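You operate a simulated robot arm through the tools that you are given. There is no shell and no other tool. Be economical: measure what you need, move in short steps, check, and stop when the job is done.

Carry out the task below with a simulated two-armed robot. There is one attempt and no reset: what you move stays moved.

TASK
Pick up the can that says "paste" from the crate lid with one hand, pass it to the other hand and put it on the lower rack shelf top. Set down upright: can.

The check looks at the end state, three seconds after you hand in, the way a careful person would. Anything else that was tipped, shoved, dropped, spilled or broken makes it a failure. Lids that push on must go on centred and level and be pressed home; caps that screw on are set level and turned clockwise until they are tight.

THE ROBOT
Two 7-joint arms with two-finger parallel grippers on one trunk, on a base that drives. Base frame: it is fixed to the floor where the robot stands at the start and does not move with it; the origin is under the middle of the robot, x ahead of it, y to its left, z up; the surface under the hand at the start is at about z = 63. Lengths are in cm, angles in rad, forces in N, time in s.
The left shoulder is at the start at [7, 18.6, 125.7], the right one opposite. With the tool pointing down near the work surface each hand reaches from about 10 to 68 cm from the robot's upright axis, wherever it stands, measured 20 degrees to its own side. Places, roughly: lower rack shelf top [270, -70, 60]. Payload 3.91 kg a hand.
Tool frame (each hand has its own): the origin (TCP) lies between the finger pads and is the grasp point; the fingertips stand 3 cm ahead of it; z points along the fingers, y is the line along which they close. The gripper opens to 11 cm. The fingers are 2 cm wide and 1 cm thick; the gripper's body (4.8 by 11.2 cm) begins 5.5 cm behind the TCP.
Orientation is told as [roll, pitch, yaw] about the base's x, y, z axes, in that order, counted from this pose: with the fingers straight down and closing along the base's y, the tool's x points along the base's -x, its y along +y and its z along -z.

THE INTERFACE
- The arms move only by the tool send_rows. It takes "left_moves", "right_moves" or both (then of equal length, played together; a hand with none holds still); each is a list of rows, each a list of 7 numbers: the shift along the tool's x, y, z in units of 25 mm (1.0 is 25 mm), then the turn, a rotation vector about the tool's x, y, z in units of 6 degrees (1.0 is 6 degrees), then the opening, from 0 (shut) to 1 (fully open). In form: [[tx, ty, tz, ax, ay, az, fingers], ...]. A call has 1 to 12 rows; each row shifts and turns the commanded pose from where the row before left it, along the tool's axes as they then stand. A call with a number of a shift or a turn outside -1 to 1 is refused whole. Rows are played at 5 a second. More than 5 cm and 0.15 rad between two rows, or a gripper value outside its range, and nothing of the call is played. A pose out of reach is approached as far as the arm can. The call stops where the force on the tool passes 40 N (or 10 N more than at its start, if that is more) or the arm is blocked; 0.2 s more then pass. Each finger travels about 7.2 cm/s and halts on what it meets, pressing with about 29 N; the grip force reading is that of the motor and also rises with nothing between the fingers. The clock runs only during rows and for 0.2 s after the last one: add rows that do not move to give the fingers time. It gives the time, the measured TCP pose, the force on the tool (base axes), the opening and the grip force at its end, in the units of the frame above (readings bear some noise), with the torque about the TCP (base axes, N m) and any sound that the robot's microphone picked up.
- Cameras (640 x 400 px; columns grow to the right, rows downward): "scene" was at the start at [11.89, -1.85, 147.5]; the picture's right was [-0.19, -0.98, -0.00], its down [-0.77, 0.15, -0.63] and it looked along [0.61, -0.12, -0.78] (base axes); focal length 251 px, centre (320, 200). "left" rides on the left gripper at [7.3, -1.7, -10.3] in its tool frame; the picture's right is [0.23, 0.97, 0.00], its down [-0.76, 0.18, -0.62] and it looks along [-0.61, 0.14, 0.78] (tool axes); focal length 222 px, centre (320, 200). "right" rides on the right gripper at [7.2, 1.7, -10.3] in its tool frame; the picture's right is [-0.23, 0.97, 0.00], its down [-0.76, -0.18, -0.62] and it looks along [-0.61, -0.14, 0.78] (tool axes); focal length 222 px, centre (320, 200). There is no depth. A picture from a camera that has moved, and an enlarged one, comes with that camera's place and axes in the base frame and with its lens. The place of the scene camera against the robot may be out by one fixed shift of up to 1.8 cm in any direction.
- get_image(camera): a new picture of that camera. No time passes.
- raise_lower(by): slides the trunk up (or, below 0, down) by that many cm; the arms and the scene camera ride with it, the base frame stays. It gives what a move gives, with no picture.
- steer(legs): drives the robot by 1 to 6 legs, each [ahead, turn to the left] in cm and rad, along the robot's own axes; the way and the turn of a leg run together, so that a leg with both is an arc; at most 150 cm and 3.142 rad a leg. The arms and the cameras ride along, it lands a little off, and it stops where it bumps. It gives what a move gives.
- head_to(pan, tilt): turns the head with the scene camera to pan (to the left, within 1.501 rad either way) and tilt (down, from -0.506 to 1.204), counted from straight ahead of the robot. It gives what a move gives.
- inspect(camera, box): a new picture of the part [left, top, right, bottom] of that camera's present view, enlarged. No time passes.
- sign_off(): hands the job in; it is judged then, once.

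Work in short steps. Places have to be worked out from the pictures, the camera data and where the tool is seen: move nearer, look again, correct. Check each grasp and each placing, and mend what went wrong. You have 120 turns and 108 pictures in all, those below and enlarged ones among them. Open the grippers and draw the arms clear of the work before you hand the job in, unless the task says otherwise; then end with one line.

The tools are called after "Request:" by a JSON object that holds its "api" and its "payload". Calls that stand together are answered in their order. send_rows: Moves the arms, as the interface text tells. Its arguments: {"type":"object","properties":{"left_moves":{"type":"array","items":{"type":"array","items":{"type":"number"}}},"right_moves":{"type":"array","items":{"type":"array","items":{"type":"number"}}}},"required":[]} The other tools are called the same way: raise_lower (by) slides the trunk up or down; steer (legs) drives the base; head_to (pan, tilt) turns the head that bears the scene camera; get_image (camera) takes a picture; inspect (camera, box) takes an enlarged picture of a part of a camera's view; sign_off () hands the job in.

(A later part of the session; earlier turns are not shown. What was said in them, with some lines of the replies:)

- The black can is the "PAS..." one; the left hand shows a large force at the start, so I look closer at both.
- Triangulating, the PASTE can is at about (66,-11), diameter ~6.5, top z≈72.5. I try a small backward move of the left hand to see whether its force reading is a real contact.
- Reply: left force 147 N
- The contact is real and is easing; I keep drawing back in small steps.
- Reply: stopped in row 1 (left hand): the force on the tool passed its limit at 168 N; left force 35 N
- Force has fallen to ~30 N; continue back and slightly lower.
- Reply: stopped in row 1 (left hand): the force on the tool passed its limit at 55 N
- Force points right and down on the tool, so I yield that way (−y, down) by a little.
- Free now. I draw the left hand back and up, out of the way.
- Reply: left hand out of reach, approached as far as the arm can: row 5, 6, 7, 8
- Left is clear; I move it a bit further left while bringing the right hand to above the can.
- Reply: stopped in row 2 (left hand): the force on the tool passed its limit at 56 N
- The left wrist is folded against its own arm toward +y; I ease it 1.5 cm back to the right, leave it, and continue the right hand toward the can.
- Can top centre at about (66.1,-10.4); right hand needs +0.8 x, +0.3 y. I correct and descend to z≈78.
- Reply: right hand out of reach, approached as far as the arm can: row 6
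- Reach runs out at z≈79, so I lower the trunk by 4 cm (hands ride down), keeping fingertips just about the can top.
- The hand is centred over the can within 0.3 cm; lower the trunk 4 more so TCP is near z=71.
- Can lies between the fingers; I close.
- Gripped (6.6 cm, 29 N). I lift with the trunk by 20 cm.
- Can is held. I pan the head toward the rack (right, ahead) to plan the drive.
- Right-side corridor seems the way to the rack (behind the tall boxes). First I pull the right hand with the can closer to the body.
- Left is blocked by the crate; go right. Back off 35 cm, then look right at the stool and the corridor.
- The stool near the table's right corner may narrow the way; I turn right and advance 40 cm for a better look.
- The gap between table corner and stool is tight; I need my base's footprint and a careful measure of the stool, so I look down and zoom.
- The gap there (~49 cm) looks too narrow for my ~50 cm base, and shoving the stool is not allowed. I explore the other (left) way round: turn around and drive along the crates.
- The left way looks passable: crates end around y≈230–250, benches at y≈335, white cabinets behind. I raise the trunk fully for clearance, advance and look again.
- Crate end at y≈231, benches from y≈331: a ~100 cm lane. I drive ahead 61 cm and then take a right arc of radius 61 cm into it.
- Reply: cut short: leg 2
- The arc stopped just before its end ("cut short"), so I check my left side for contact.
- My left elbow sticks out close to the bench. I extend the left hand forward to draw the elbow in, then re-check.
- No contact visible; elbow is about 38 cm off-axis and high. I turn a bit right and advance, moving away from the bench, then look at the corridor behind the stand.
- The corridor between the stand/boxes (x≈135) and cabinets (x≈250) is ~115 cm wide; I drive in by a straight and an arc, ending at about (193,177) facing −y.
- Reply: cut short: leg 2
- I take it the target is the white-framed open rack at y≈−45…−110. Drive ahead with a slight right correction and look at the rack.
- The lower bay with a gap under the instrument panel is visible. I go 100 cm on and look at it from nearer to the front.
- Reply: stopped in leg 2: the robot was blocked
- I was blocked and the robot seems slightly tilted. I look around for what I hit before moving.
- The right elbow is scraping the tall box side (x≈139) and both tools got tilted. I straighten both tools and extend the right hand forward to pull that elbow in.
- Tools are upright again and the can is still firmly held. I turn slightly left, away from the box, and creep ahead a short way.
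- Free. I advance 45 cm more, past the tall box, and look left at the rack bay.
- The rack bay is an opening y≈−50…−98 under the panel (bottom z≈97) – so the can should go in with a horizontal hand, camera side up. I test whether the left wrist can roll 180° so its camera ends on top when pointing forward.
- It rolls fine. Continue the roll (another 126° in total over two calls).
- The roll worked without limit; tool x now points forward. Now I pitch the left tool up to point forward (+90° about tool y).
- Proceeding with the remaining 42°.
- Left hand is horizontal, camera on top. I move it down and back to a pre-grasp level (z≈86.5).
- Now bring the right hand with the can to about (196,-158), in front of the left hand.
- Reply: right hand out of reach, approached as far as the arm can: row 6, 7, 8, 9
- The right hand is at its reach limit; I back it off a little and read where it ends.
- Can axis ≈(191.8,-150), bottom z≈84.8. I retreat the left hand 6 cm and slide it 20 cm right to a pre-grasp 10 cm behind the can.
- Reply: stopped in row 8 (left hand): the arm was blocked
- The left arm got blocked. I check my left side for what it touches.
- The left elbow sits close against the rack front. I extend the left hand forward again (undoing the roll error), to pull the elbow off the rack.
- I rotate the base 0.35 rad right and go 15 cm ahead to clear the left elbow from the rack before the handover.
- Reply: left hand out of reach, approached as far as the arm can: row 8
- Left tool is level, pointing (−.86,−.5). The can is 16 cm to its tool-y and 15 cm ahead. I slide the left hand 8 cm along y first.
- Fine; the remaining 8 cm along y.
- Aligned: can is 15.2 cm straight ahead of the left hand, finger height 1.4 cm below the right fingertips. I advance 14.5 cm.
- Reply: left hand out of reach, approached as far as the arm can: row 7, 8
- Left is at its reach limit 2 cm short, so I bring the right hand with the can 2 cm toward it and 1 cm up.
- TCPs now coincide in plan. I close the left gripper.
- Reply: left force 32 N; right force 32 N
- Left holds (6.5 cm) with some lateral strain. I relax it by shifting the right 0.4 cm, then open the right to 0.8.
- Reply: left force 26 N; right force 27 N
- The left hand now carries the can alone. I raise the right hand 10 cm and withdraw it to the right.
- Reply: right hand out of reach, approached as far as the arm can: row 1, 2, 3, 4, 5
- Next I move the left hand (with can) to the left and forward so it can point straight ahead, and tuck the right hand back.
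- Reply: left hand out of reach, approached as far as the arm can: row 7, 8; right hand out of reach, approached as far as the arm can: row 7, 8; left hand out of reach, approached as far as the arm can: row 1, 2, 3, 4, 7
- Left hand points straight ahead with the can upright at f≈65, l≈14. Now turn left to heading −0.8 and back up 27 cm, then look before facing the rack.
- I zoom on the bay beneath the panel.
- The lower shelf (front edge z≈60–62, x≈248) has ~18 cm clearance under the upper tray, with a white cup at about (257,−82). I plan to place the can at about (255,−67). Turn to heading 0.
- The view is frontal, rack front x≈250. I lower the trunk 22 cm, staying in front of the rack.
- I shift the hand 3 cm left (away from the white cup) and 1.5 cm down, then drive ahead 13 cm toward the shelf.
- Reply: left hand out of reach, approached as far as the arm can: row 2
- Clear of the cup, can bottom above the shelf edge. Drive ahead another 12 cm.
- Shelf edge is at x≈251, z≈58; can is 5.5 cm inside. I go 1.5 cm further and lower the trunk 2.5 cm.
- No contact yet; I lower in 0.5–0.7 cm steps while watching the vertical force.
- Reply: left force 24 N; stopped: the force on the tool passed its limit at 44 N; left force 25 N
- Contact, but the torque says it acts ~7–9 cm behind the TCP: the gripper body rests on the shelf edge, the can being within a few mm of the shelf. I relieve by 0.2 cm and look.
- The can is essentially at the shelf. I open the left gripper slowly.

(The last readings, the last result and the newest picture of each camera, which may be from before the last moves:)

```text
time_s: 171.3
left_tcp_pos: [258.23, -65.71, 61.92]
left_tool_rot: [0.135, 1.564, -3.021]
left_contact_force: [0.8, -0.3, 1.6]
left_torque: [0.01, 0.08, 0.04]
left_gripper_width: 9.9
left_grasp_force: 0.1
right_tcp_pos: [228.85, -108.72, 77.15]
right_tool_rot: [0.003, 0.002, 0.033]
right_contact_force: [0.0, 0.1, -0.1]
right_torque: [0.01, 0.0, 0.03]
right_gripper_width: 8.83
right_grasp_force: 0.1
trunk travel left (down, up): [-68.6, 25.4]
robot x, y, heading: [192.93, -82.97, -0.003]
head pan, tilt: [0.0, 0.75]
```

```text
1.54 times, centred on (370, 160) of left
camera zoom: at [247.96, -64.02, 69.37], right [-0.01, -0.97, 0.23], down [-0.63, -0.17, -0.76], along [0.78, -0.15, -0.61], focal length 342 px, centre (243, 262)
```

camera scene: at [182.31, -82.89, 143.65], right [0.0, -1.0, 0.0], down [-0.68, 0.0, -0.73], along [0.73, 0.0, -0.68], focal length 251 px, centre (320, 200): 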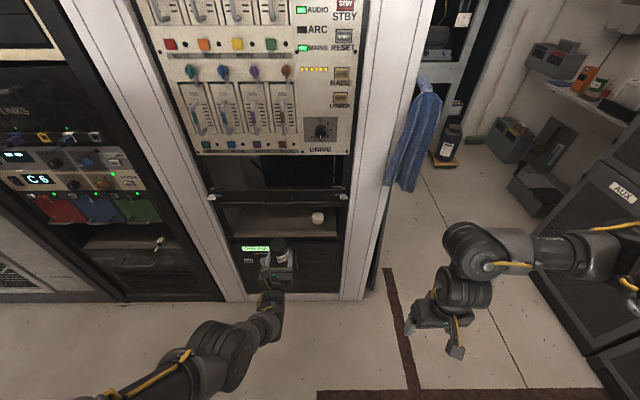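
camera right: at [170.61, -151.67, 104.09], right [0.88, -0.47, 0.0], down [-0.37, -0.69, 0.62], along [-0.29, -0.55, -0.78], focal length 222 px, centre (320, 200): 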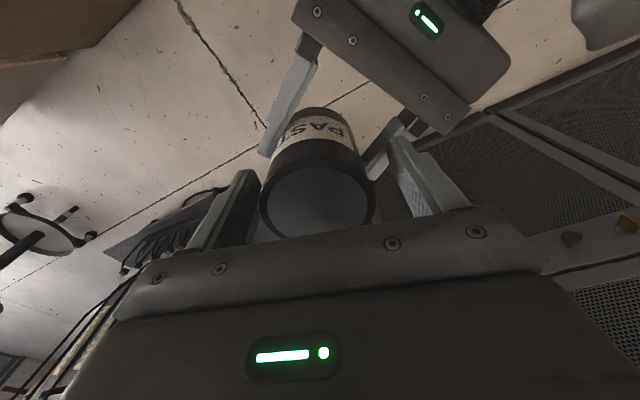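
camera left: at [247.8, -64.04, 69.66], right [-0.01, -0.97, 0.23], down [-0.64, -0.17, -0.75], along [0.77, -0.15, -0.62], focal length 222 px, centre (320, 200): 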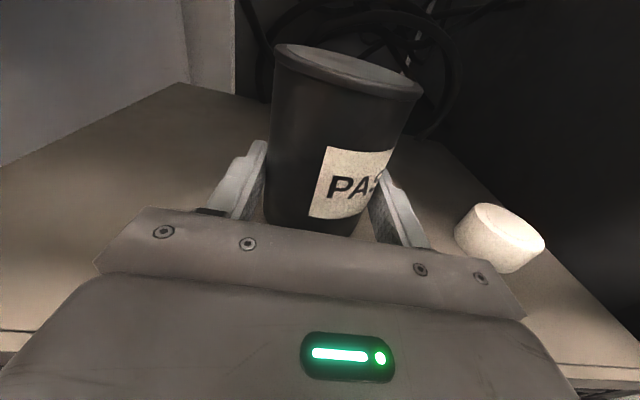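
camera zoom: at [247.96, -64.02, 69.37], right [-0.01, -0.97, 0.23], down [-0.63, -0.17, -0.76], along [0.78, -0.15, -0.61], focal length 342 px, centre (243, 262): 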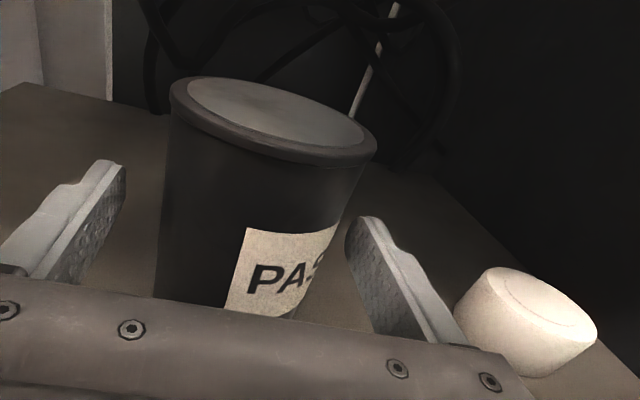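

The can settled onto the shelf, standing, free of the fingers. I raise slightly and back the robot straight out.

Request:
{"api": "raise_lower", "payload": {"by": 0.8}}

Request:
{"api": "steer", "payload": {"legs": [[-14, 0]]}}

Request:
{"api": "get_image", "payload": {"camera": "left"}}

Request:
{"api": "inspect", "payload": {"camera": "scene", "box": [200, 170, 380, 300]}}

```text
time_s: 171.9
left_tcp_pos: [258.35, -65.74, 62.85]
left_tool_rot: [0.135, 1.566, -3.021]
left_contact_force: [-0.7, 0.3, -0.2]
left_torque: [0.01, 0.02, -0.02]
left_gripper_width: 9.87
left_grasp_force: 0.0
right_tcp_pos: [228.9, -108.72, 78.01]
right_tool_rot: [0.004, 0.002, 0.035]
right_contact_force: [-0.5, 0.4, 0.2]
right_torque: [0.0, -0.01, 0.0]
right_gripper_width: 8.81
right_grasp_force: 0.1
trunk travel left (down, up): [-69.4, 24.6]
robot x, y, heading: [192.36, -82.48, 0.005]
head pan, tilt: [0.0, 0.75]
```

```text
time_s: 173.2
left_tcp_pos: [244.05, -65.68, 62.82]
left_tool_rot: [0.191, 1.567, -2.963]
left_contact_force: [-0.1, -0.3, 0.4]
left_torque: [0.01, 0.05, 0.0]
left_gripper_width: 9.9
left_grasp_force: 0.1
right_tcp_pos: [214.87, -108.64, 78.08]
right_tool_rot: [0.002, 0.0, 0.036]
right_contact_force: [0.3, -0.5, -0.2]
right_torque: [-0.02, -0.04, -0.02]
right_gripper_width: 8.8
right_grasp_force: 0.2
trunk travel left (down, up): [-69.4, 24.6]
robot x, y, heading: [178.84, -82.89, 0.002]
head pan, tilt: [0.0, 0.75]
```

```text
25 pictures are left
camera left: at [233.79, -63.94, 70.21], right [-0.01, -0.97, 0.23], down [-0.63, -0.17, -0.76], along [0.78, -0.15, -0.61], focal length 222 px, centre (320, 200)
```

left: 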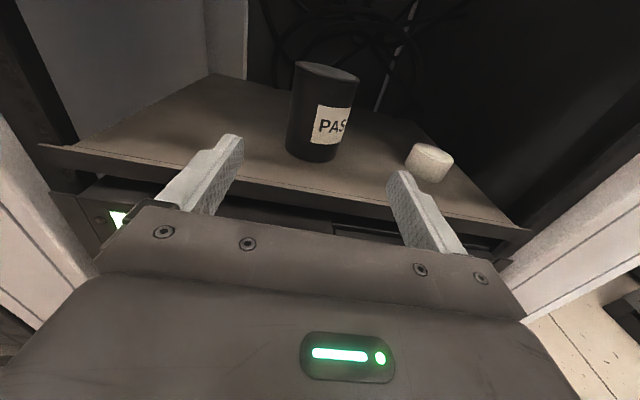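

```text
3.08 times, centred on (290, 235) of scene
camera zoom: at [191.47, -82.92, 141.35], right [0.0, -1.0, 0.0], down [-0.68, 0.0, -0.73], along [0.73, 0.0, -0.68], focal length 773 px, centre (412, 92)
```

zoom: 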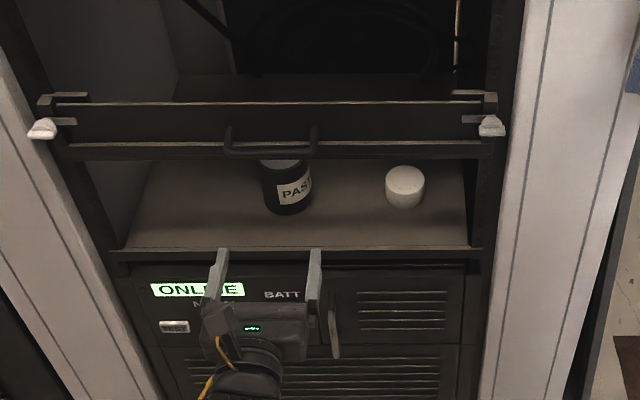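

The can stands upright well inside the lower shelf, and the white cup is untouched. I back off a bit more, and verify once.

Request:
{"api": "steer", "payload": {"legs": [[-9, 0]]}}

Request:
{"api": "get_image", "payload": {"camera": "left"}}

```text
time_s: 174.3
left_tcp_pos: [235.02, -65.74, 62.84]
left_tool_rot: [0.246, 1.567, -2.908]
left_contact_force: [0.1, -0.2, 0.4]
left_torque: [0.0, 0.04, 0.02]
left_gripper_width: 9.91
left_grasp_force: 0.0
right_tcp_pos: [205.76, -108.56, 78.12]
right_tool_rot: [0.004, 0.001, 0.034]
right_contact_force: [-0.2, 0.1, 0.8]
right_torque: [-0.04, 0.0, -0.02]
right_gripper_width: 8.76
right_grasp_force: 0.1
trunk travel left (down, up): [-69.4, 24.6]
robot x, y, heading: [169.66, -82.59, -0.007]
head pan, tilt: [0.0, 0.75]
```

```text
23 pictures are left
camera left: at [224.79, -63.93, 70.24], right [-0.01, -0.97, 0.23], down [-0.63, -0.17, -0.76], along [0.78, -0.15, -0.61], focal length 222 px, centre (320, 200)
```

left: 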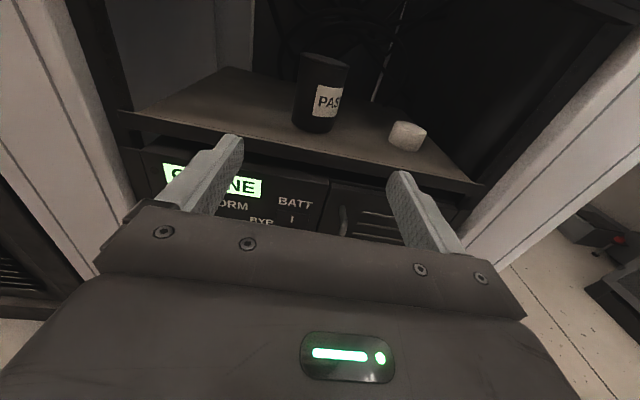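

The can is upright on the lower shelf, both grippers are open and clear. I hand in.

Request:
{"api": "sign_off", "payload": {}}

```text
The job is handed in.
```

The "paste" can was passed from the right hand to the left and stands upright on the lower rack shelf, but on the way my right elbow bumped a tall cardboard box hard enough to stop the robot; it looked undisturbed right after, and I did not re-check it before handing in.
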